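You operate a simulated robot arm through the tools that you are given. There is no shell and no other tool. Be economical: measure what you need, move in short steps, check, and stop when the job is done.

You run a simulated robot arm. Do the job below in one go: nothing can be reset, and whatever is moved stays where it is left.

Task
Torque both tiller cover screws with the wrench that the card names.
Fine: plug cap off on its peg while you work, back on after; wrench back in the empty block.

The check looks at the end state, three seconds after you hand in, the way a careful person would. Anything else that was tipped, shoved, dropped, spilled or broken makes it a failure. Lids that push on must go on centred and level and be pressed home; caps that screw on are set level and turned clockwise until they are tight.

Robot
A 5-joint arm with a two-finger parallel gripper, fixed in place. Base frame: the origin is at the foot of the arm, x ahead of it, y to its left, z up; the work surface is at about z = 0. Lengths are in m, angles in rad, forces in N, time in s.
With the tool pointing down near the work surface it reaches from about 0.26 to 0.6 m from the base axis. Its first joint turns from -1.152 to 1.152 rad. The tool tilts only in the upright plane through the base axis and itself; it spins freely about its own axis. Payload 1.57 kg.
Tool frame: the origin (TCP) lies between the finger pads and is the grasp point; the fingertips stand 0.03 m ahead of it; z points along the fingers, y is the line along which they close. Largest opening 0.08 m; finger width 0.017, thickness 0.012; the body of the gripper, 0.04 by 0.082 m, starts 0.08 m behind the TCP.
Orientation is that of the tool frame in the base frame, as [roll, pitch, yaw] about the fixed x, y, z axes, in that order (R = Rz(yaw) Ry(pitch) Rx(roll)). With the fingers straight down and closing along the base's y, the tool's x points along the base's -x, its y along +y and its z along -z.

Tools
- The arm moves only by the tool send_rows. Its argument "steps" is a list of rows, each a list of 6 numbers: the shift along the tool's x, y, z in units of 25 mm (1.0 is 25 mm), then the turn, a rotation vector about the tool's x, y, z in units of 8 degrees (1.0 is 8 degrees). In form: [[dx, dy, dz, ax, ay, az], ...]. A call has 1 to 8 rows; each row shifts and turns the commanded pose from where the row before left it, along the tool's axes as they then stand. "fingers" is the finger opening in cm, from 0 to 8, set as the call begins (left out, the last holds). A call with a number of a shift or a turn outside -1 to 1 is refused whole. Rows are played at 5 a second. More than 0.05 m and 0.15 rad between two rows, or a gripper value outside its range, and nothing of the call is played. Where a pose cannot be reached the arm comes as near as it can. A force on the tool above 40 N (or 10 N above the force at the start of the call, whichever is more), or a blocked arm, ends the call early, and 0.2 s more pass. The fingers move at their own pace (about 0.153 m/s each) and stop on an object; they squeeze with about 32 N. The grip force told is the motor's: it shows also when the fingers shut on nothing. Time passes only in rows, and 0.2 s behind the last, so rows that do not move let the fingers close. The reply holds the time, the measured pose of the TCP, the force on the tool along the base axes, the opening and the grip force, in the units named above and with some noise, with the torque about the TCP (base axes, N m) and any sound that the robot's microphone picked up, and new pictures: "views" is both (left out), scene, wrist or none.
- Cameras (640 x 400 px; columns grow to the right, rows downward): "scene" is fixed at [0.0253, 0.3805, 0.5446]; the picture's right is [-0.87, -0.49, 0.00], its down [-0.18, 0.32, -0.93] and it looks along [0.45, -0.81, -0.37] (base axes); focal length 287 px, centre (320, 200). "wrist" rides on the gripper at [0.072, -0.007, -0.122] in the tool frame; the picture's right is [0.09, 1.00, 0.00], its down [-0.84, 0.08, -0.54] and it looks along [-0.54, 0.05, 0.84] (tool axes); focal length 238 px, centre (320, 200). There is no depth. A picture from a camera that has moved, and an enlarged one, comes with that camera's place and axes in the base frame and with its lens.
- enlarge(camera, box): a new picture of the part [left, top, right, bottom] of that camera's present view, enlarged. It takes no simulated time.
- job_done(): hands the job in; it is judged then, once.

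Work in short steps. Places have to be worked out from the pictures, the camera data and where the tool is seen: move nearer, look again, correct. Check each grasp and each placing, and mend what went wrong. You have 120 turns and 200 pictures in all, those below and enlarged ones among them. Open the gripper and draw the arm clear of the work before you hand the job in, unless the task says otherwise; then end with one line.

The tools are called after "Request:" as name(argument=value, ...) on one line, values as JSON. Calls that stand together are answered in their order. send_rows: Moves the arm, as the interface text tells. Its arguments: {"type":"object","properties":{"steps":{"type":"array","items":{"type":"array","items":{"type":"number"}}},"fingers":{"type":"number"},"views":{"type":"string","enum":["both","scene","wrist","none"]}},"required":["steps"]} The other tools are called the same way: enlarge (camera, box) takes an enlarged picture of a part of a camera's view; job_done () hands the job in.

At the start:

```text
t: 0.0
tcp_pos: [0.2679, -0.0766, 0.4957]
orientation: [-3.141, 0.002, 3.142]
wrist_force: [-0.2, -1.1, 0.4]
ft_torque: [-0.02, -0.01, -0.01]
width: 0.0799
grip_force: 0.1
```

scene: 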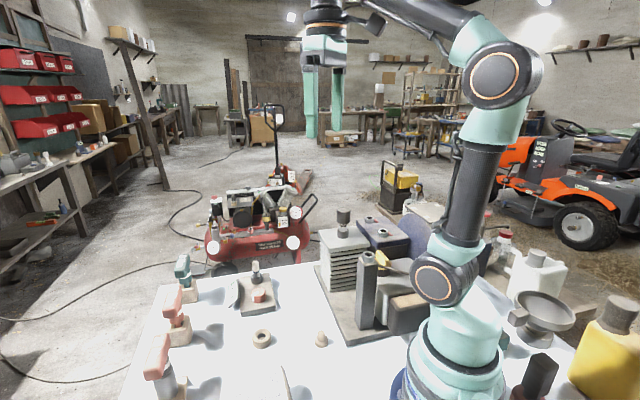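
wrist: 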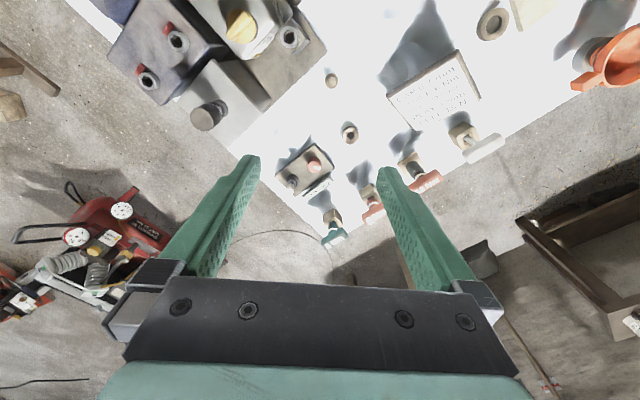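

The card lies on the white top; I enlarge the card and the work areas to read them before moving.

Request:
enlarge(camera="wrist", box=[370, 40, 520, 170])

Request:
enlarge(camera="wrist", box=[100, 0, 340, 150])

Request:
enlarge(camera="wrist", box=[260, 60, 520, 250])

Request:
enlarge(camera="scene", box=[120, 200, 440, 400])

```text
3.08 times, centred on (445, 105) of wrist
camera zoom: at [0.1975, -0.082, 0.6172], right [-0.09, 1.0, 0.0], down [0.84, 0.08, 0.54], along [0.54, 0.05, -0.84], focal length 733 px, centre (-65, 492)
```

zoom: 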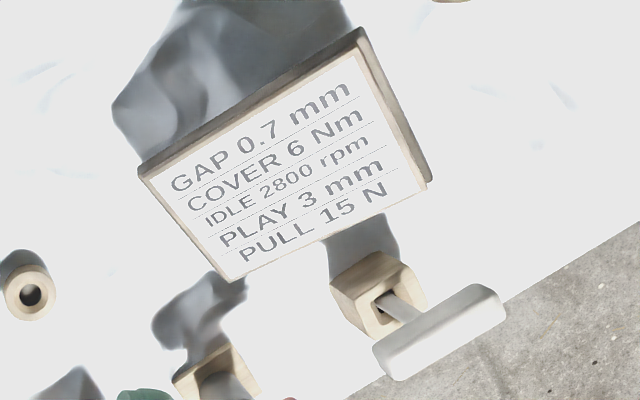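

```text
2.67 times, centred on (220, 75) of wrist
camera zoom: at [0.1975, -0.082, 0.6172], right [-0.09, 1.0, 0.0], down [0.84, 0.08, 0.54], along [0.54, 0.05, -0.84], focal length 636 px, centre (587, 533)
```

zoom: 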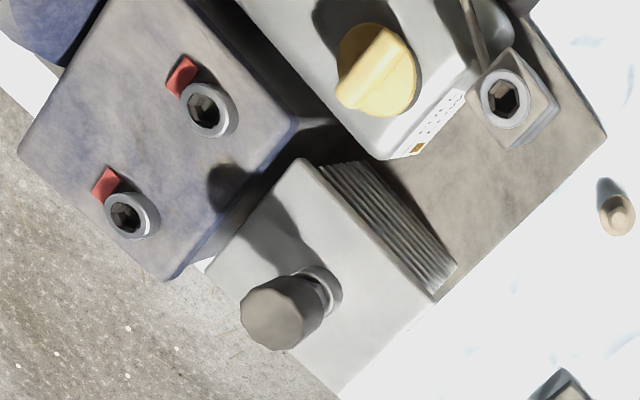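

```text
2.11 times, centred on (390, 155) of wrist
camera zoom: at [0.1975, -0.082, 0.6172], right [-0.09, 1.0, 0.0], down [0.84, 0.08, 0.54], along [0.54, 0.05, -0.84], focal length 502 px, centre (173, 295)
```

zoom: 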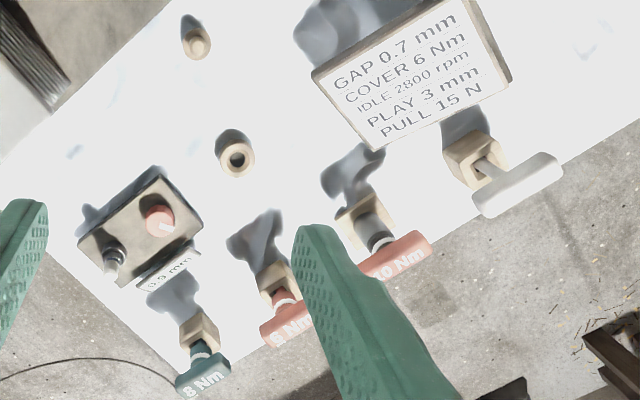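

```text
2.00 times, centred on (280, 300) of scene
camera zoom: at [0.0253, 0.3805, 0.5446], right [-0.87, -0.49, 0.0], down [-0.18, 0.32, -0.93], along [0.45, -0.81, -0.37], focal length 573 px, centre (400, 0)
```

zoom: 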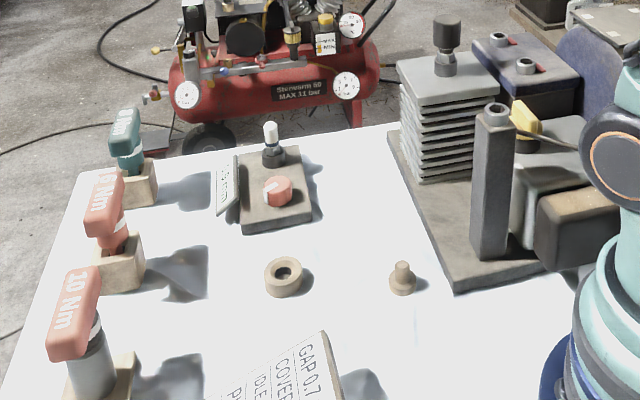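

The card says COVER 6 Nm. I need the labels of the red wrench and the white one.

Request:
enlarge(camera="scene", box=[140, 290, 220, 340])

Request:
enlarge(camera="scene", box=[130, 240, 290, 400])

Request:
enlarge(camera="wrist", box=[440, 0, 640, 180])

```text
8.00 times, centred on (180, 315) of scene
camera zoom: at [0.0253, 0.3805, 0.5446], right [-0.87, -0.49, 0.0], down [-0.18, 0.32, -0.93], along [0.45, -0.81, -0.37], focal length 2294 px, centre (1440, -720)
```

zoom: 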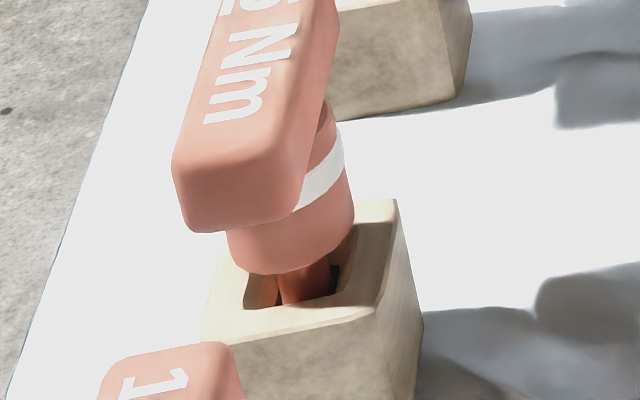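

```text
2.50 times, centred on (210, 320) of scene
camera zoom: at [0.0253, 0.3805, 0.5446], right [-0.87, -0.49, 0.0], down [-0.18, 0.32, -0.93], along [0.45, -0.81, -0.37], focal length 717 px, centre (595, -100)
```

zoom: 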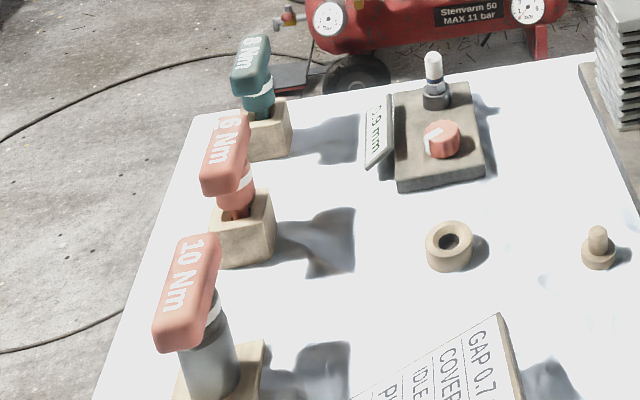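

```text
2.22 times, centred on (540, 90) of wrist
camera zoom: at [0.1975, -0.082, 0.6172], right [-0.09, 1.0, 0.0], down [0.84, 0.08, 0.54], along [0.54, 0.05, -0.84], focal length 530 px, centre (-169, 444)
```

zoom: 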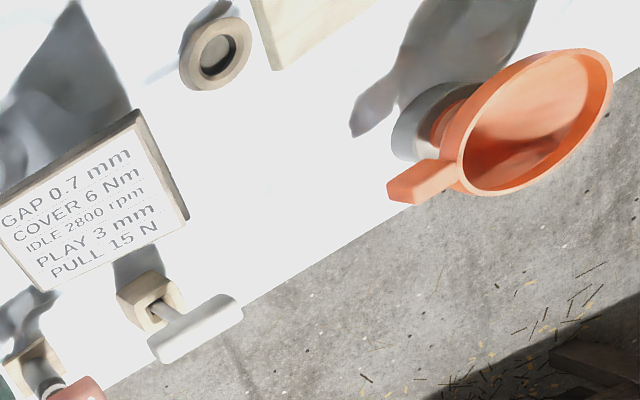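

The middle red wrench looks like 6 Nm. I move over it to confirm and measure.

Request:
send_rows(steps=[[-1, 1, 0.6, 0, 0, 0], [-1, 1, 0.6, 0, 0, 0], [-1, 1, 0.6, 0, 0, 0], [-1, 1, 0.6, 0, 0, 0], [-1, 1, 0.6, 0, 0, 0], [-1, 1, 0.6, 0, 0, 0], [-1, 0.7, 0.6, 0, 0, 0], [0, 0, 0, 0, 0, 0]], views="both")

```text
t: 1.8
tcp_pos: [0.4455, 0.0929, 0.3898]
orientation: [3.141, 0.001, 3.141]
wrist_force: [-0.3, 0.1, -0.2]
ft_torque: [-0.01, 0.0, -0.01]
width: 0.0801
grip_force: 0.1
camera wrist: at [0.3744, 0.0872, 0.5125], right [-0.09, 1.0, 0.0], down [0.84, 0.08, 0.54], along [0.54, 0.05, -0.84], focal length 238 px, centre (320, 200)
```

scene: 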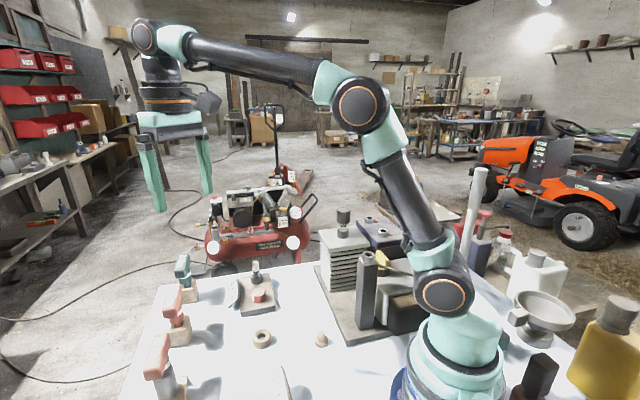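
wrist: 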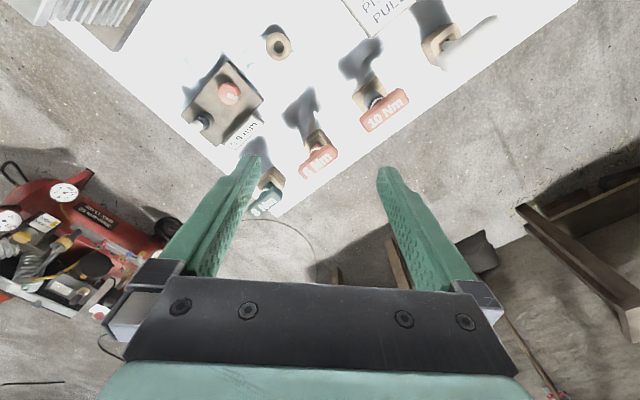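

Request:
enlarge(camera="wrist", box=[240, 80, 420, 220])

Request:
enlarge(camera="scene", box=[300, 190, 420, 350])

```text
2.86 times, centred on (330, 150) of wrist
camera zoom: at [0.3744, 0.0872, 0.5125], right [-0.09, 1.0, 0.0], down [0.84, 0.08, 0.54], along [0.54, 0.05, -0.84], focal length 681 px, centre (291, 343)
```

zoom: 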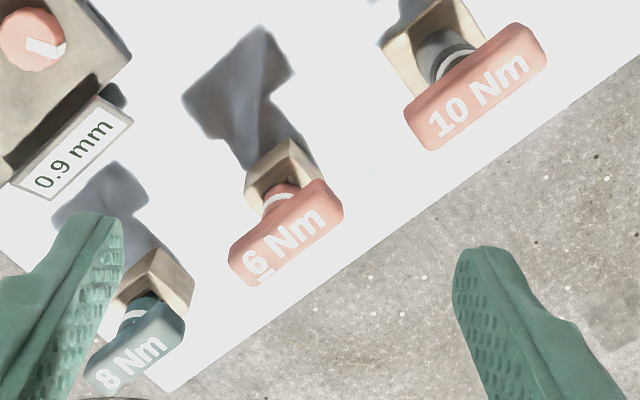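

```text
2.50 times, centred on (360, 270) of scene
camera zoom: at [0.0253, 0.3805, 0.5446], right [-0.87, -0.49, 0.0], down [-0.18, 0.32, -0.93], along [0.45, -0.81, -0.37], focal length 717 px, centre (220, 25)
```

zoom: 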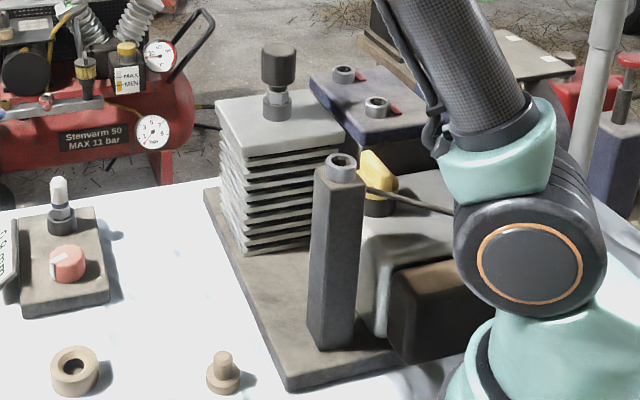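

6 Nm (underlined) is confirmed. Triangulation gives: plug cap ≈ (0.309,-0.257,0.22), screws ≈ (0.211,-0.300,0.179) and (0.271,-0.362,0.176), peg ≈ (0.259,-0.050). Moving above the cap to look.

Request:
send_rows(steps=[[0.53, -1, 0, 0, 0, 0], [0.53, -1, 0, 0, 0, 0], [0.53, -1, 0, 0, 0, 0], [0.53, -1, 0, 0, 0, 0], [0.53, -1, 0, 0, 0, 0], [0.53, -1, 0, 0, 0, 0], [0.53, -1, 0, 0, 0, 0]], views="none")

Request:
send_rows(steps=[[0.53, -1, 0, 0, 0, 0], [0.53, -1, 0, 0, 0, 0], [0.53, -1, 0, 0, 0, 0], [0.53, -1, 0, 0, 0, 0], [0.53, -1, 0, 0, 0, 0], [0.53, -1, 0, 0, 0, 0], [0.53, -0.7, 0, 0, 0, 0], [0, 0, 0, 0, 0, 0]], views="both")

```text
t: 3.4
tcp_pos: [0.3505, -0.0821, 0.3905]
orientation: [-3.14, 0.001, 3.141]
wrist_force: [-0.2, -0.4, -0.1]
ft_torque: [-0.01, -0.03, -0.02]
width: 0.0799
grip_force: 0.0
```

```text
t: 5.2
tcp_pos: [0.2599, -0.2487, 0.3905]
orientation: [3.141, 0.001, 3.141]
wrist_force: [-1.3, -0.6, -0.1]
ft_torque: [-0.03, 0.0, -0.02]
width: 0.08
grip_force: 0.1
camera wrist: at [0.1881, -0.2557, 0.5127], right [-0.09, 1.0, 0.0], down [0.84, 0.08, 0.54], along [0.54, 0.05, -0.84], focal length 238 px, centre (320, 200)
```

scene: 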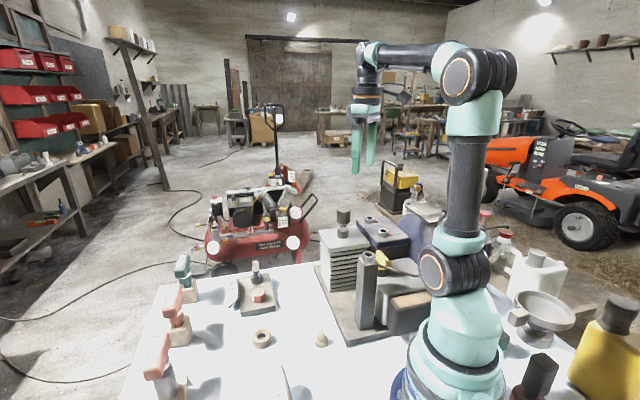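
wrist: 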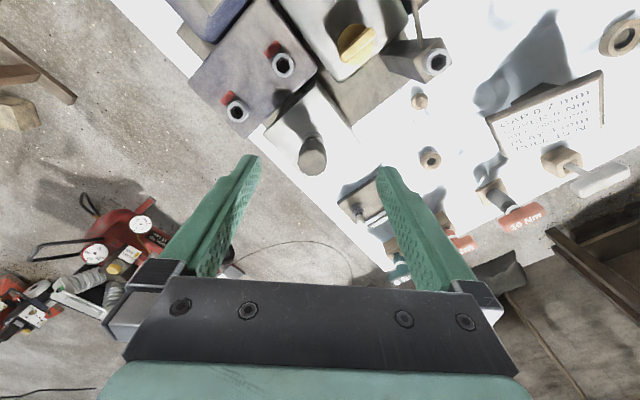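

Request:
enlarge(camera="wrist", box=[180, 20, 380, 180])

Request:
enlarge(camera="wrist", box=[370, 20, 500, 180])

Request:
enlarge(camera="scene", box=[310, 195, 410, 275])

```text
2.50 times, centred on (280, 100) of wrist
camera zoom: at [0.1881, -0.2557, 0.5127], right [-0.09, 1.0, 0.0], down [0.84, 0.08, 0.54], along [0.54, 0.05, -0.84], focal length 596 px, centre (420, 450)
```

zoom: 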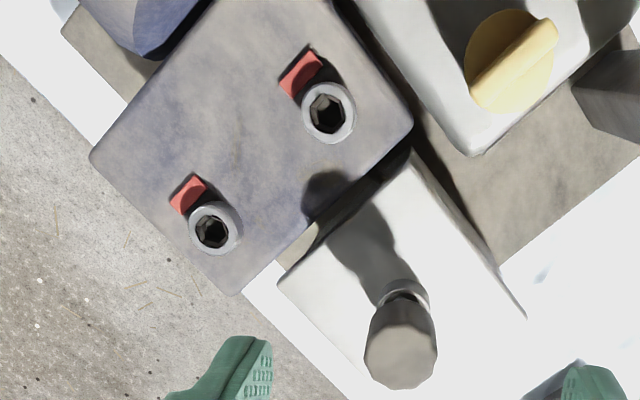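

```text
2.50 times, centred on (435, 100) of wrist
camera zoom: at [0.1881, -0.2557, 0.5127], right [-0.09, 1.0, 0.0], down [0.84, 0.08, 0.54], along [0.54, 0.05, -0.84], focal length 596 px, centre (32, 450)
```

zoom: 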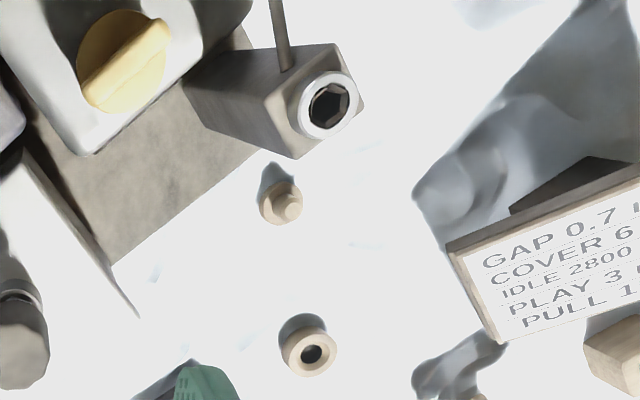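

```text
5.00 times, centred on (360, 235) of scene
camera zoom: at [0.0253, 0.3805, 0.5446], right [-0.87, -0.49, 0.0], down [-0.18, 0.32, -0.93], along [0.45, -0.81, -0.37], focal length 1433 px, centre (120, 25)
```

zoom: 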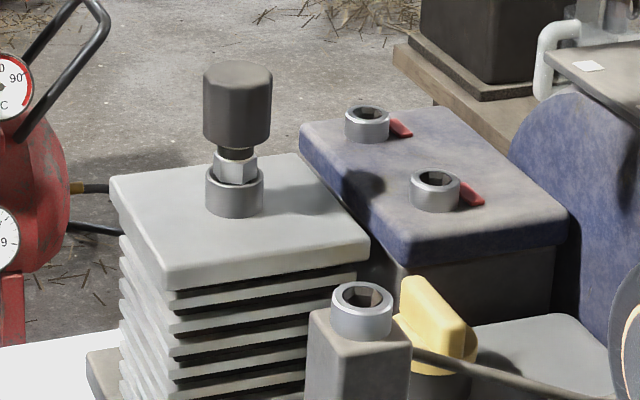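

Cap top is at ≈ (0.310,-0.257,0.2375), diameter ≈ 37 mm, height ≈ 40 mm. I go above it, with the fingertips just over it, and check alignment.

Request:
send_rows(steps=[[-1, -0.33, 0, 0, 0, 0], [-0.99, 0, 0, 0, 0, 0], [0, 0, 1, 0, 0, 0], [0, 0, 1, 0, 0, 0], [0, 0, 1, 0, 0, 0], [0, 0, 1, 0, 0, 0], [0, 0, 0.3, 0, 0, 0], [0, 0, 0, 0, 0, 0]], views="both")

```text
t: 7.0
tcp_pos: [0.3085, -0.2583, 0.2822]
orientation: [3.141, -0.001, 3.141]
wrist_force: [-0.5, 0.3, 0.3]
ft_torque: [0.01, 0.0, 0.02]
width: 0.08
grip_force: 0.1
camera wrist: at [0.2377, -0.2654, 0.4042], right [-0.09, 1.0, 0.0], down [0.84, 0.08, 0.54], along [0.54, 0.05, -0.84], focal length 238 px, centre (320, 200)
```

scene: 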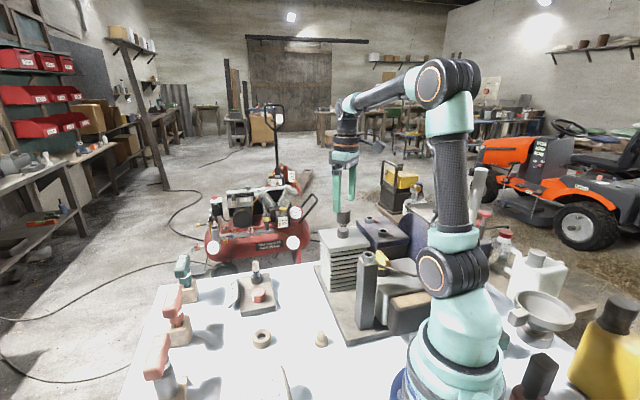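
wrist: 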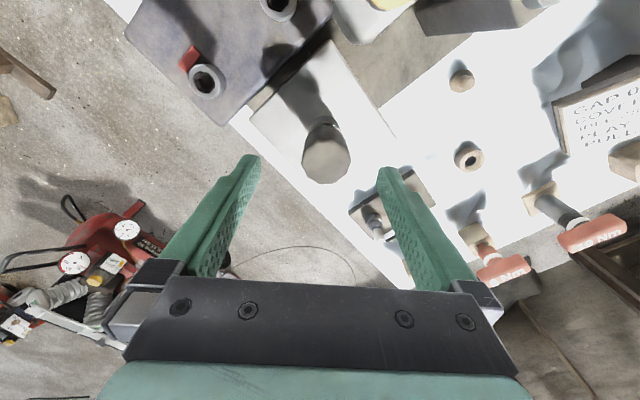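

Projection shows the cap is ~4.5 mm further in +y. I correct, descend around it and close.

Request:
send_rows(steps=[[-0.03, 0.18, 0, 0, 0, 0], [0, 0, 0.8, 0, 0, 0], [0, 0, 0.8, 0, 0, 0], [0, 0, 0.86, 0, 0, 0], [0, 0, 0, 0, 0, 0]], views="wrist")

Request:
send_rows(steps=[[0, 0, 0, 0, 0, 0], [0, 0, 0, 0, 0, 0], [0, 0, 0, 0, 0, 0]], fingers=3, views="both")

```text
t: 8.2
tcp_pos: [0.3093, -0.2543, 0.22]
orientation: [3.141, -0.001, -3.14]
wrist_force: [-0.3, 0.0, 0.2]
ft_torque: [-0.05, -0.01, -0.04]
width: 0.0801
grip_force: 0.1
camera wrist: at [0.2374, -0.2608, 0.3425], right [-0.09, 1.0, 0.0], down [0.84, 0.08, 0.54], along [0.54, 0.05, -0.84], focal length 238 px, centre (320, 200)
```

wrist: 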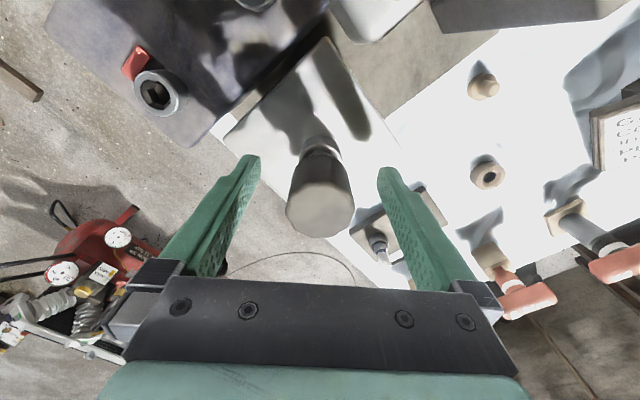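

```text
t: 9.0
tcp_pos: [0.3087, -0.2542, 0.2207]
orientation: [-3.141, -0.001, -3.14]
wrist_force: [0.6, -1.0, -1.4]
ft_torque: [0.0, -0.01, 0.0]
width: 0.0351
grip_force: 31.9
camera wrist: at [0.2374, -0.2608, 0.3428], right [-0.09, 1.0, 0.0], down [0.84, 0.08, 0.54], along [0.54, 0.05, -0.84], focal length 238 px, centre (320, 200)
```

scene: 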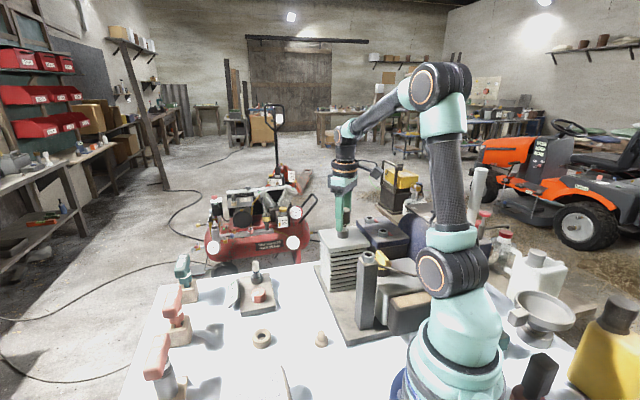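
wrist: 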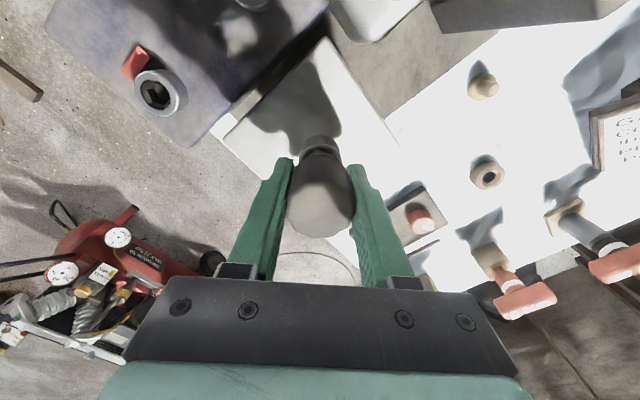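

Cap gripped at 35 mm. Pulling it straight up in small steps.

Request:
send_rows(steps=[[0, 0, -0.2, 0, 0, 0], [0, 0, -0.2, 0, 0, 0], [0, 0, -0.3, 0, 0, 0], [0, 0, -0.3, 0, 0, 0], [0, 0, 0, 0, 0, 0]], views="wrist")

```text
t: 10.2
tcp_pos: [0.3095, -0.2551, 0.2463]
orientation: [-3.141, -0.001, 3.141]
wrist_force: [-0.5, 0.5, 0.0]
ft_torque: [0.0, -0.02, -0.01]
width: 0.0351
grip_force: 31.9
camera wrist: at [0.238, -0.261, 0.3684], right [-0.09, 1.0, 0.0], down [0.84, 0.08, 0.54], along [0.54, 0.05, -0.84], focal length 238 px, centre (320, 200)
```

wrist: 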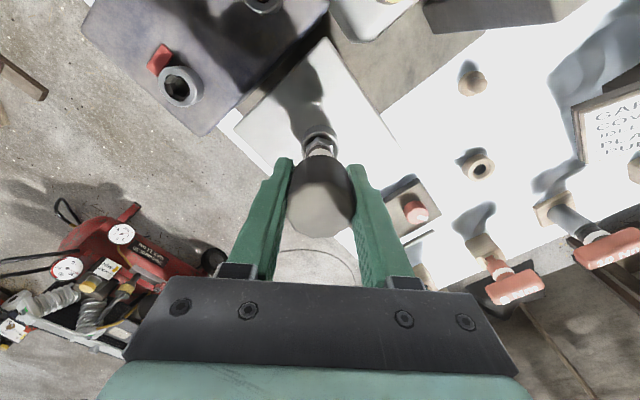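

The cap came off freely. Lift and look at plug and peg.

Request:
send_rows(steps=[[0, 0, -0.8, 0, 0, 0], [0, 0, -0.8, 0, 0, 0], [0, 0, -0.8, 0, 0, 0], [0, 0, -0.4, 0, 0, 0], [0, 0, 0, 0, 0, 0]], views="both")

Request:
enlarge(camera="scene", box=[300, 180, 400, 260])

Request:
enlarge(camera="scene", box=[240, 310, 340, 370])

```text
t: 11.4
tcp_pos: [0.3091, -0.2549, 0.3158]
orientation: [-3.141, 0.0, 3.141]
wrist_force: [-0.4, 0.3, 0.4]
ft_torque: [0.01, 0.01, -0.01]
width: 0.0352
grip_force: 32.0
camera wrist: at [0.2392, -0.2608, 0.4384], right [-0.09, 1.0, 0.0], down [0.84, 0.08, 0.54], along [0.54, 0.05, -0.84], focal length 238 px, centre (320, 200)
```

scene: 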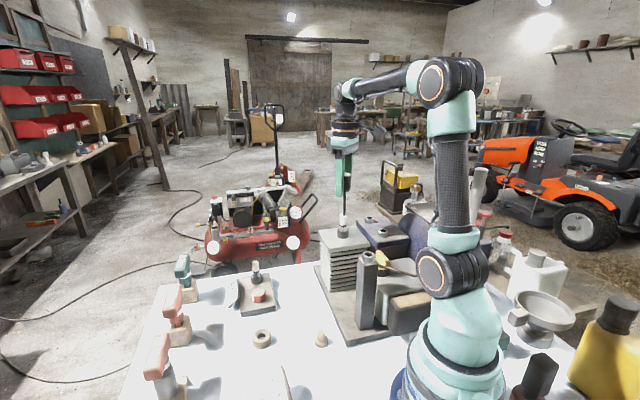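
wrist: 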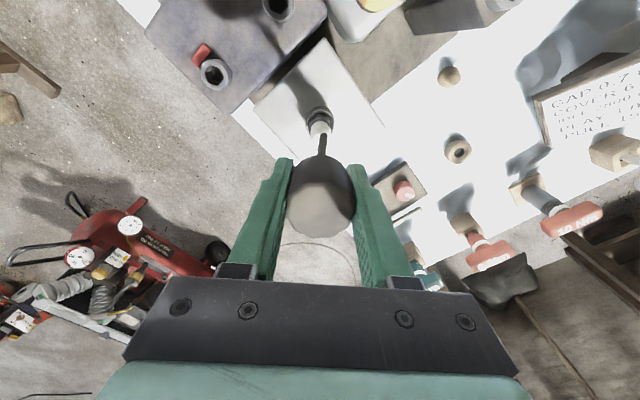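

```text
5.00 times, centred on (350, 220) of scene
camera zoom: at [0.0253, 0.3805, 0.5446], right [-0.87, -0.49, 0.0], down [-0.18, 0.32, -0.93], along [0.45, -0.81, -0.37], focal length 1433 px, centre (170, 100)
```

zoom: 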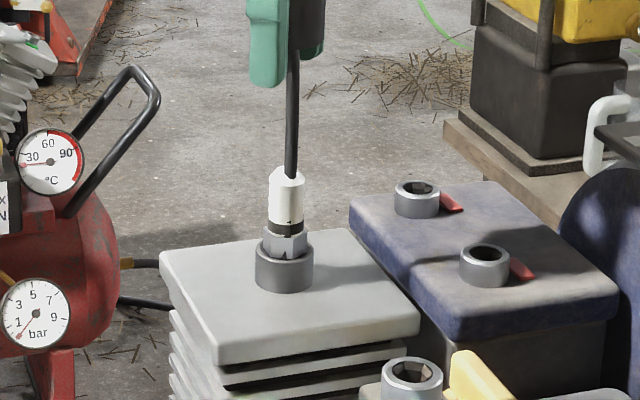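

```text
6.40 times, centred on (290, 340) of scene
camera zoom: at [0.0253, 0.3805, 0.5446], right [-0.87, -0.49, 0.0], down [-0.18, 0.32, -0.93], along [0.45, -0.81, -0.37], focal length 1835 px, centre (512, -696)
```

zoom: 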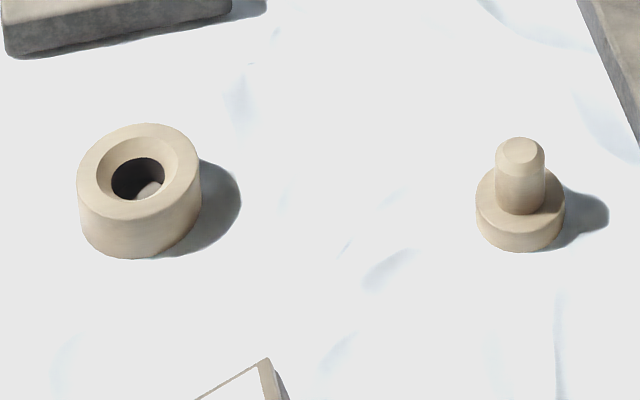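

A dark thin thing runs between plug and cap; I look closer.

Request:
enlarge(camera="wrist", box=[270, 80, 370, 240])

Request:
enlarge(camera="scene", box=[320, 140, 370, 240])

```text
2.50 times, centred on (320, 160) of wrist
camera zoom: at [0.2392, -0.2608, 0.4384], right [-0.09, 1.0, 0.0], down [0.84, 0.08, 0.54], along [0.54, 0.05, -0.84], focal length 596 px, centre (320, 300)
```

zoom: 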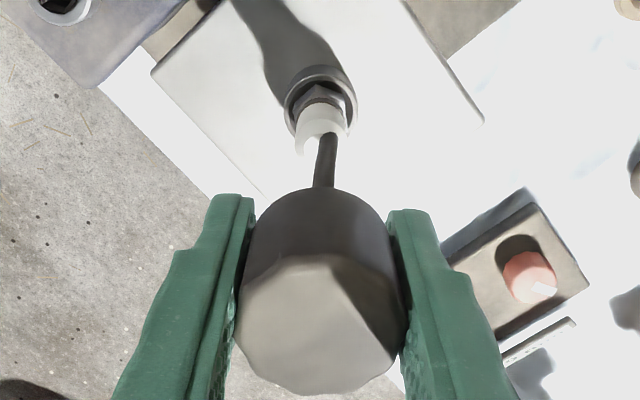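

```text
4.00 times, centred on (345, 190) of scene
camera zoom: at [0.0253, 0.3805, 0.5446], right [-0.87, -0.49, 0.0], down [-0.18, 0.32, -0.93], along [0.45, -0.81, -0.37], focal length 1147 px, centre (220, 240)
```

zoom: 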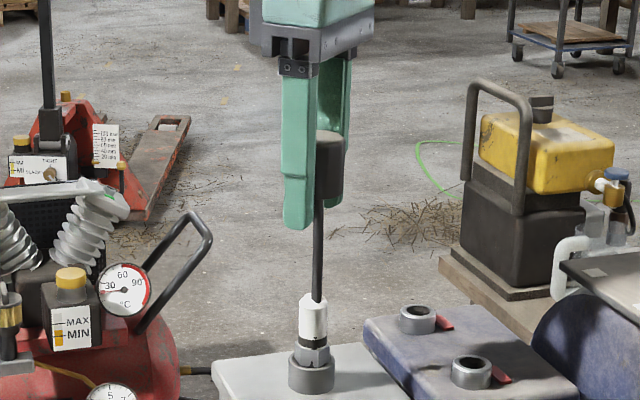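

The rod may be a stem or a tether. Raise a further few cm slowly and look.

Request:
send_rows(steps=[[0, 0, -0.8, 0, 0, 0], [0, 0, -0.8, 0, 0, 0], [0, 0, -0.8, 0, 0, 0], [0, 0, 0, 0, 0, 0]], views="none")

Request:
enlarge(camera="scene", box=[310, 120, 390, 250])

```text
t: 12.4
tcp_pos: [0.3114, -0.2521, 0.3758]
orientation: [-3.141, 0.0, -3.14]
wrist_force: [-0.8, -0.1, -0.1]
ft_torque: [-0.02, 0.01, 0.02]
width: 0.0352
grip_force: 31.8
```

```text
3.08 times, centred on (350, 185) of scene
camera zoom: at [0.0253, 0.3805, 0.5446], right [-0.87, -0.49, 0.0], down [-0.18, 0.32, -0.93], along [0.45, -0.81, -0.37], focal length 882 px, centre (228, 246)
```

zoom: 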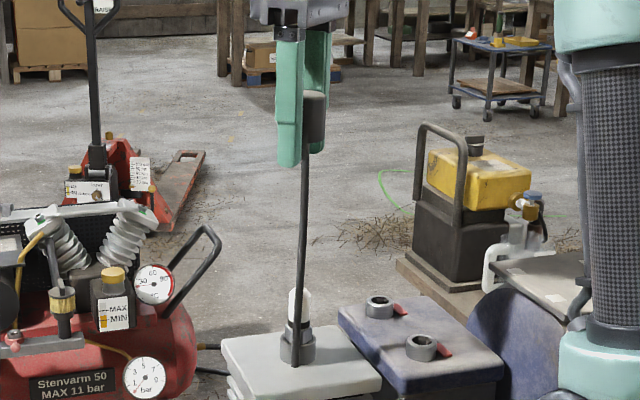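

It is a trailing lead tethered at the head with no pull felt. I carry the cap towards the peg at a middling height.

Request:
send_rows(steps=[[0.26, 0.96, 0.5, 0, 0, 0], [0.26, 0.96, 0.5, 0, 0, 0], [0.26, 0.96, 0.5, 0, 0, 0], [0.26, 0.96, 0.5, 0, 0, 0], [0.26, 0.96, 0.6, 0, 0, 0], [0.26, 0.96, 0.6, 0, 0, 0], [0.26, 0.96, 0.6, 0, 0, 0], [0.26, 0.96, 0.6, 0, 0, 0]], views="both")

```text
t: 14.2
tcp_pos: [0.2589, -0.0639, 0.2672]
orientation: [-3.141, 0.0, 3.141]
wrist_force: [-0.4, -0.1, -0.8]
ft_torque: [0.04, 0.03, 0.01]
width: 0.0348
grip_force: 31.6
camera wrist: at [0.1873, -0.0691, 0.3893], right [-0.09, 1.0, 0.0], down [0.84, 0.08, 0.54], along [0.54, 0.05, -0.84], focal length 238 px, centre (320, 200)
```

scene: 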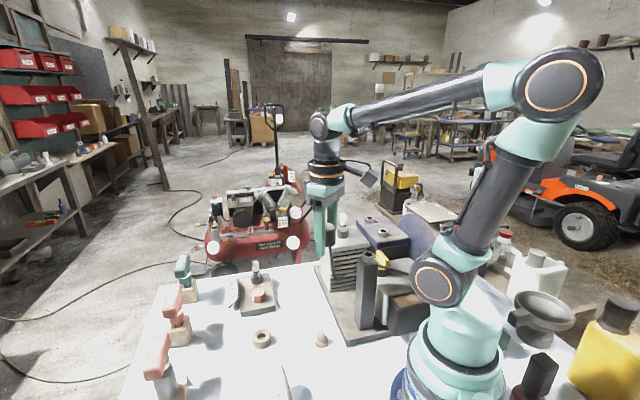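
wrist: 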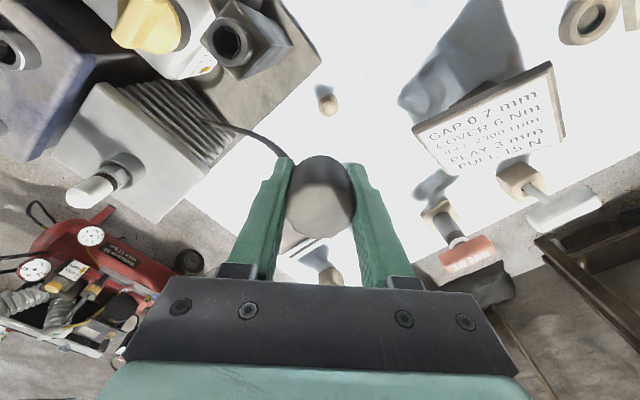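

Peg seen at ≈ (0.256,-0.053). I shift and descend to z≈0.15 for a closer look.

Request:
send_rows(steps=[[0.1, 0.44, 0, 0, 0, 0], [0, 0, 1, 0, 0, 0], [0, 0, 1, 0, 0, 0], [0, 0, 1, 0, 0, 0], [0, 0, 1, 0, 0, 0], [0, 0, 0.8, 0, 0, 0], [0, 0, 0, 0, 0, 0]], views="both")

Request:
enlarge(camera="wrist", box=[260, 100, 380, 240])

Request:
enlarge(camera="scene", box=[280, 240, 400, 370])

```text
t: 15.8
tcp_pos: [0.2549, -0.0502, 0.1466]
orientation: [-3.141, -0.001, 3.141]
wrist_force: [0.5, 0.2, -0.4]
ft_torque: [-0.03, 0.02, 0.03]
width: 0.035
grip_force: 31.7
camera wrist: at [0.1833, -0.0571, 0.2689], right [-0.09, 1.0, 0.0], down [0.84, 0.08, 0.54], along [0.54, 0.05, -0.84], focal length 238 px, centre (320, 200)
```

scene: 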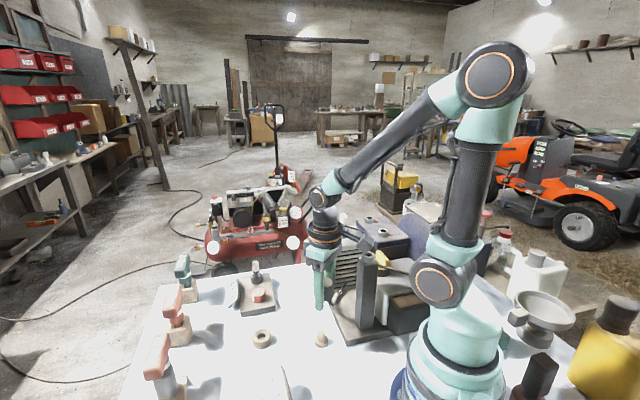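
wrist: 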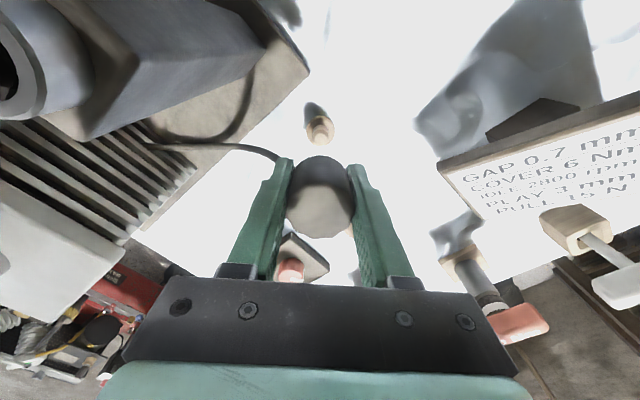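

```text
2.86 times, centred on (320, 170) of wrist
camera zoom: at [0.1833, -0.0571, 0.2689], right [-0.09, 1.0, 0.0], down [0.84, 0.08, 0.54], along [0.54, 0.05, -0.84], focal length 681 px, centre (320, 286)
```

zoom: 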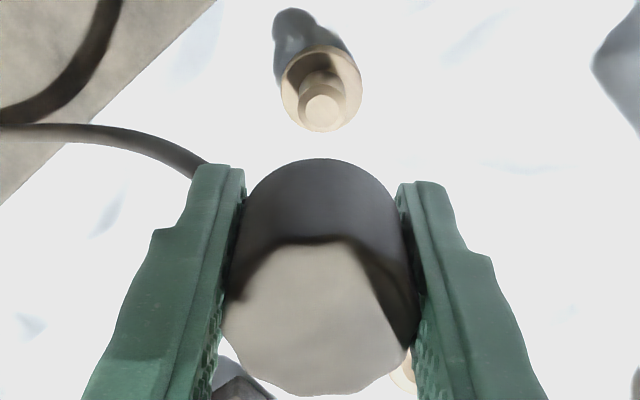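

```text
3.08 times, centred on (340, 305) of scene
camera zoom: at [0.0253, 0.3805, 0.5446], right [-0.87, -0.49, 0.0], down [-0.18, 0.32, -0.93], along [0.45, -0.81, -0.37], focal length 882 px, centre (258, -123)
```

zoom: 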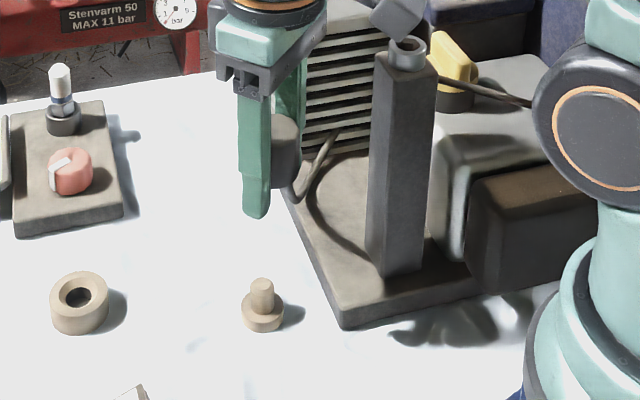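

The camera would come close to the tall post on descent, so I'll spin the tool ~40° to swing it away. Peg refined to ≈ (0.260,-0.050).

Request:
send_rows(steps=[[-0.18, 0.02, 0, 0, 0, 0], [0, 0, 0, 0, 0, 1], [0, 0, 0, 0, 0, 1], [0, 0, 0, 0, 0, 1], [0, 0, 0, 0, 0, 1], [0, 0, 0, 0, 0, 1], [0, 0, 0, 0, 0, 0], [0, 0, 0, 0, 0, 0]], views="wrist")

Request:
enlarge(camera="wrist", box=[260, 100, 380, 240])

```text
t: 17.6
tcp_pos: [0.2599, -0.0514, 0.1466]
orientation: [3.14, -0.001, 2.442]
wrist_force: [0.8, -0.3, -0.8]
ft_torque: [-0.01, -0.04, 0.01]
width: 0.0347
grip_force: 32.4
camera wrist: at [0.2016, -0.0094, 0.2684], right [0.57, 0.82, 0.0], down [0.69, -0.48, 0.54], along [0.45, -0.31, -0.84], focal length 238 px, centre (320, 200)
```

wrist: 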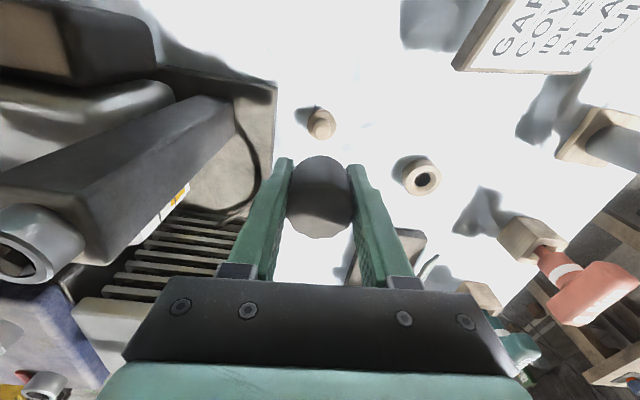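

```text
2.86 times, centred on (320, 170) of wrist
camera zoom: at [0.2016, -0.0094, 0.2684], right [0.57, 0.82, 0.0], down [0.69, -0.48, 0.54], along [0.45, -0.31, -0.84], focal length 681 px, centre (320, 286)
```

zoom: 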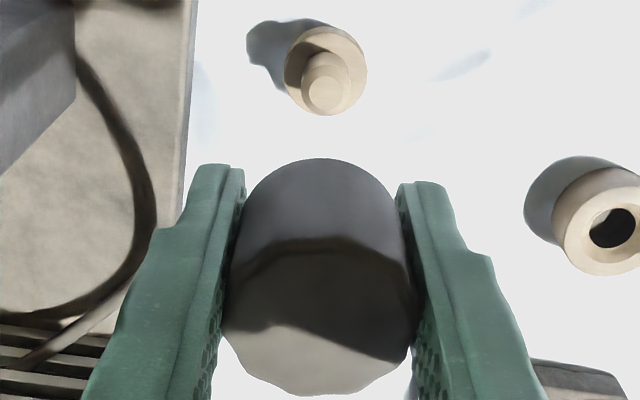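

Comparing with the tool axis, the peg lies ~5 mm in tool +x and ~1.4 mm in tool +y. I correct, drop 25 mm and look again.

Request:
send_rows(steps=[[0.2, 0.055, 0, 0, 0, 0], [0, 0, 0.5, 0, 0, 0], [0, 0, 0.5, 0, 0, 0], [0, 0, 0, 0, 0, 0], [0, 0, 0, 0, 0, 0]], views="none")

Request:
enlarge(camera="wrist", box=[260, 100, 380, 240])

Request:
enlarge(camera="scene", box=[280, 240, 400, 370])

```text
t: 18.8
tcp_pos: [0.2557, -0.0461, 0.1213]
orientation: [3.141, 0.0, 2.445]
wrist_force: [-0.8, 0.2, -0.9]
ft_torque: [0.01, 0.01, 0.04]
width: 0.0349
grip_force: 31.9
```

```text
2.86 times, centred on (320, 170) of wrist
camera zoom: at [0.1982, -0.0054, 0.2437], right [0.57, 0.82, 0.0], down [0.69, -0.48, 0.54], along [0.45, -0.31, -0.84], focal length 681 px, centre (320, 286)
```

zoom: 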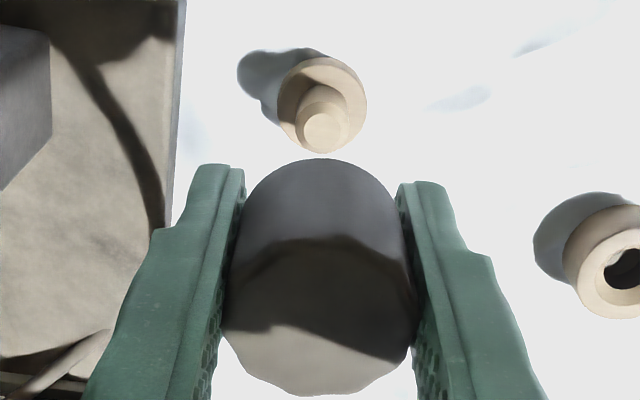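

```text
3.08 times, centred on (340, 305) of scene
camera zoom: at [0.0253, 0.3805, 0.5446], right [-0.87, -0.49, 0.0], down [-0.18, 0.32, -0.93], along [0.45, -0.81, -0.37], focal length 882 px, centre (258, -123)
```

zoom: 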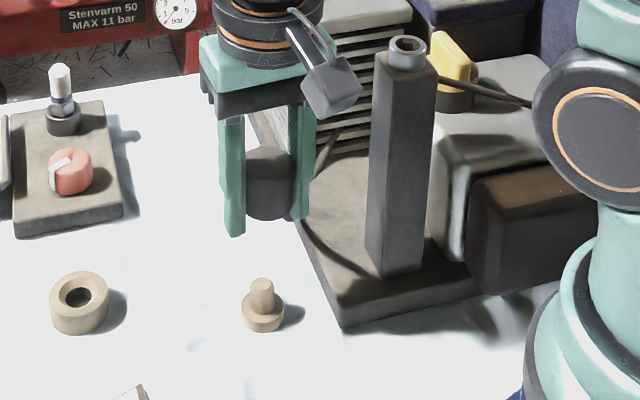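

Re-evaluating heights (pin top ≈ 33 mm, disc 13 mm), I overshot by ~3.5 mm in tool x. Correct back, and go lower so the scene view can compare cap and peg directly.

Request:
send_rows(steps=[[-0.15, 0.04, 0, 0, 0, 0], [0, 0, 0.6, 0, 0, 0], [0, 0, 0.6, 0, 0, 0], [0, 0, 0.6, 0, 0, 0], [0, 0, 0, 0, 0, 0], [0, 0, 0, 0, 0, 0]], views="none")

Request:
enlarge(camera="wrist", box=[260, 100, 380, 240])

Request:
enlarge(camera="scene", box=[290, 280, 350, 355])

```text
t: 20.2
tcp_pos: [0.2602, -0.0483, 0.0743]
orientation: [-3.141, -0.001, 2.444]
wrist_force: [-0.2, -0.8, -0.9]
ft_torque: [0.04, -0.02, 0.0]
width: 0.0352
grip_force: 32.1
```

```text
2.86 times, centred on (320, 170) of wrist
camera zoom: at [0.2015, -0.0072, 0.1976], right [0.57, 0.82, 0.0], down [0.69, -0.48, 0.54], along [0.45, -0.31, -0.84], focal length 681 px, centre (320, 286)
```

zoom: 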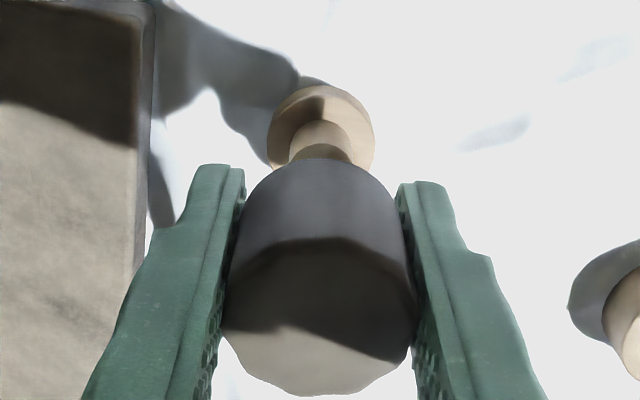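

```text
5.33 times, centred on (320, 318) of scene
camera zoom: at [0.0253, 0.3805, 0.5446], right [-0.87, -0.49, 0.0], down [-0.18, 0.32, -0.93], along [0.45, -0.81, -0.37], focal length 1529 px, centre (320, -427)
```

zoom: 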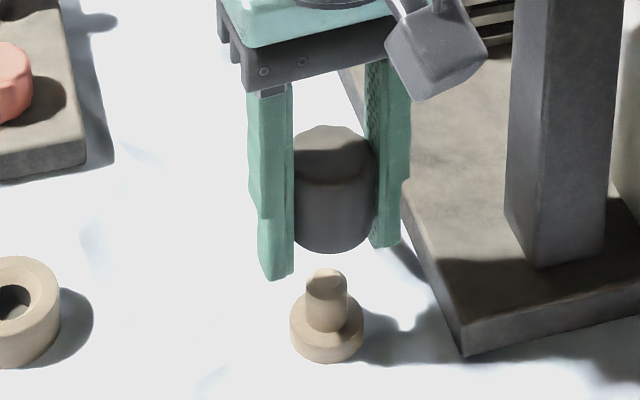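

Scene and wrist views disagree by a few mm; the wrist camera's sideways reading is the reliable one, so I spin another 40° to get the second direction.

Request:
send_rows(steps=[[0, 0, 0, 0, 0, 1], [0, 0, 0, 0, 0, 1], [0, 0, 0, 0, 0, 1], [0, 0, 0, 0, 0, 1], [0, 0, 0, 0, 0, 1], [0, 0, 0, 0, 0, 0], [0, 0, 0, 0, 0, 0]], views="none")

Request:
enlarge(camera="wrist", box=[260, 100, 380, 240])

Request:
enlarge(camera="scene", box=[290, 280, 350, 355])

```text
t: 21.8
tcp_pos: [0.2609, -0.0481, 0.0758]
orientation: [-3.142, -0.001, 1.744]
wrist_force: [0.2, 0.4, -0.7]
ft_torque: [0.02, 0.0, 0.01]
width: 0.0347
grip_force: 31.6
```

```text
2.86 times, centred on (320, 170) of wrist
camera zoom: at [0.2422, 0.0216, 0.198], right [0.96, 0.26, 0.0], down [0.22, -0.81, 0.54], along [0.14, -0.52, -0.84], focal length 681 px, centre (320, 286)
```

zoom: 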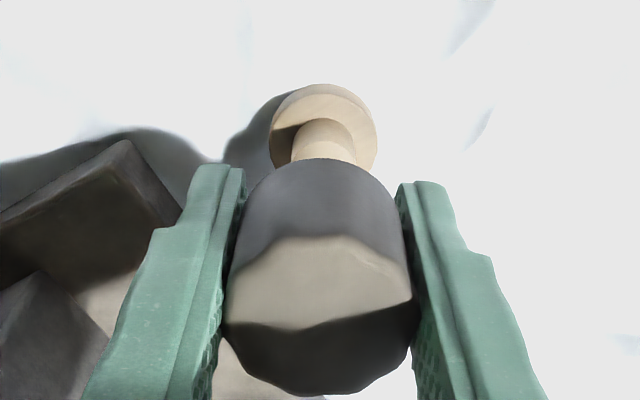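

```text
5.33 times, centred on (320, 318) of scene
camera zoom: at [0.0253, 0.3805, 0.5446], right [-0.87, -0.49, 0.0], down [-0.18, 0.32, -0.93], along [0.45, -0.81, -0.37], focal length 1529 px, centre (320, -427)
```

zoom: 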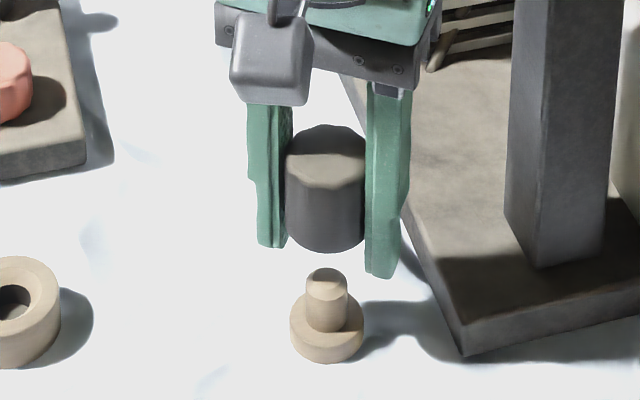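

Residual is now only ~1 mm. I nudge +1 mm in x and lower onto the pin gently.

Request:
send_rows(steps=[[0, 0.04, 0, 0, 0, 0], [0, 0, 0.3, 0, 0, 0], [0, 0, 0.3, 0, 0, 0], [0, 0, 0.3, 0, 0, 0], [0, 0, 0, 0, 0, 0]], views="none")

Request:
enlarge(camera="scene", box=[290, 280, 350, 355])

```text
t: 23.0
tcp_pos: [0.2615, -0.0488, 0.0523]
orientation: [-3.139, 0.0, 1.746]
wrist_force: [0.6, 0.2, 0.2]
ft_torque: [0.04, 0.03, -0.02]
width: 0.0349
grip_force: 32.1
```

```text
5.33 times, centred on (320, 318) of scene
camera zoom: at [0.0253, 0.3805, 0.5446], right [-0.87, -0.49, 0.0], down [-0.18, 0.32, -0.93], along [0.45, -0.81, -0.37], focal length 1529 px, centre (320, -427)
```

zoom: 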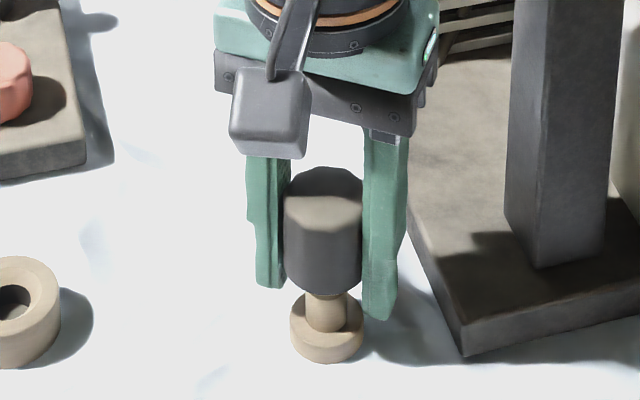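

No contact force and the cap looks aligned. Continue down in small steps.

Request:
send_rows(steps=[[0, 0, 0.2, 0, 0, 0], [0, 0, 0.2, 0, 0, 0], [0, 0, 0.15, 0, 0, 0], [0, 0, 0, 0, 0, 0]], views="none")

Request:
enlarge(camera="scene", box=[290, 280, 350, 355])

```text
t: 24.0
tcp_pos: [0.2603, -0.0474, 0.0385]
orientation: [3.141, 0.001, 1.745]
wrist_force: [0.7, -0.3, -0.5]
ft_torque: [-0.02, -0.01, -0.03]
width: 0.0348
grip_force: 31.5
```

```text
5.33 times, centred on (320, 318) of scene
camera zoom: at [0.0253, 0.3805, 0.5446], right [-0.87, -0.49, 0.0], down [-0.18, 0.32, -0.93], along [0.45, -0.81, -0.37], focal length 1529 px, centre (320, -427)
```

zoom: 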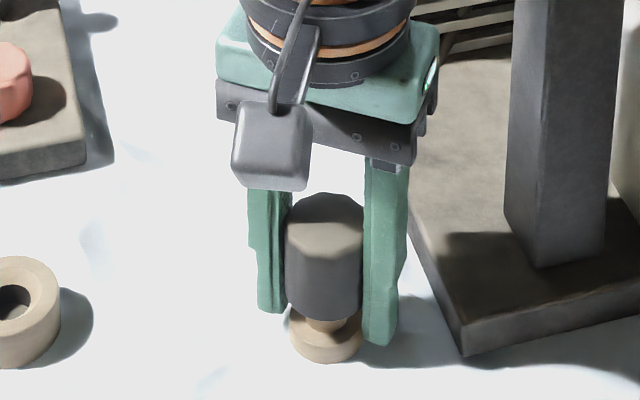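

The pin has entered the cap. A few more mm, watching force.

Request:
send_rows(steps=[[0, 0, 0.08, 0, 0, 0], [0, 0, 0.08, 0, 0, 0], [0, 0, 0, 0, 0, 0]], views="none")

Request:
enlarge(camera="scene", box=[290, 280, 350, 355])

```text
t: 24.8
tcp_pos: [0.262, -0.0482, 0.0359]
orientation: [-3.141, -0.001, 1.745]
wrist_force: [0.1, 0.9, 0.0]
ft_torque: [0.0, 0.02, 0.03]
width: 0.0347
grip_force: 31.7
```

```text
5.33 times, centred on (320, 318) of scene
camera zoom: at [0.0253, 0.3805, 0.5446], right [-0.87, -0.49, 0.0], down [-0.18, 0.32, -0.93], along [0.45, -0.81, -0.37], focal length 1529 px, centre (320, -427)
```

zoom: 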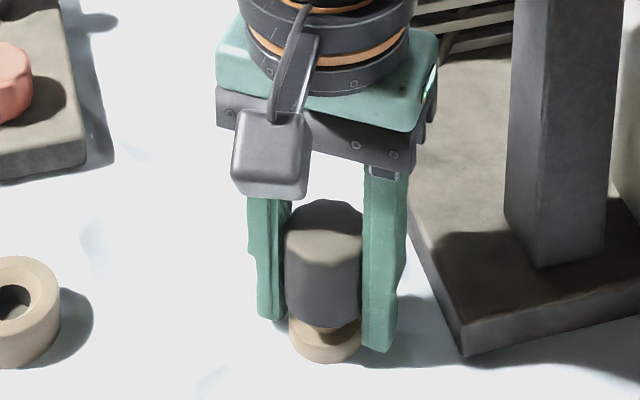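

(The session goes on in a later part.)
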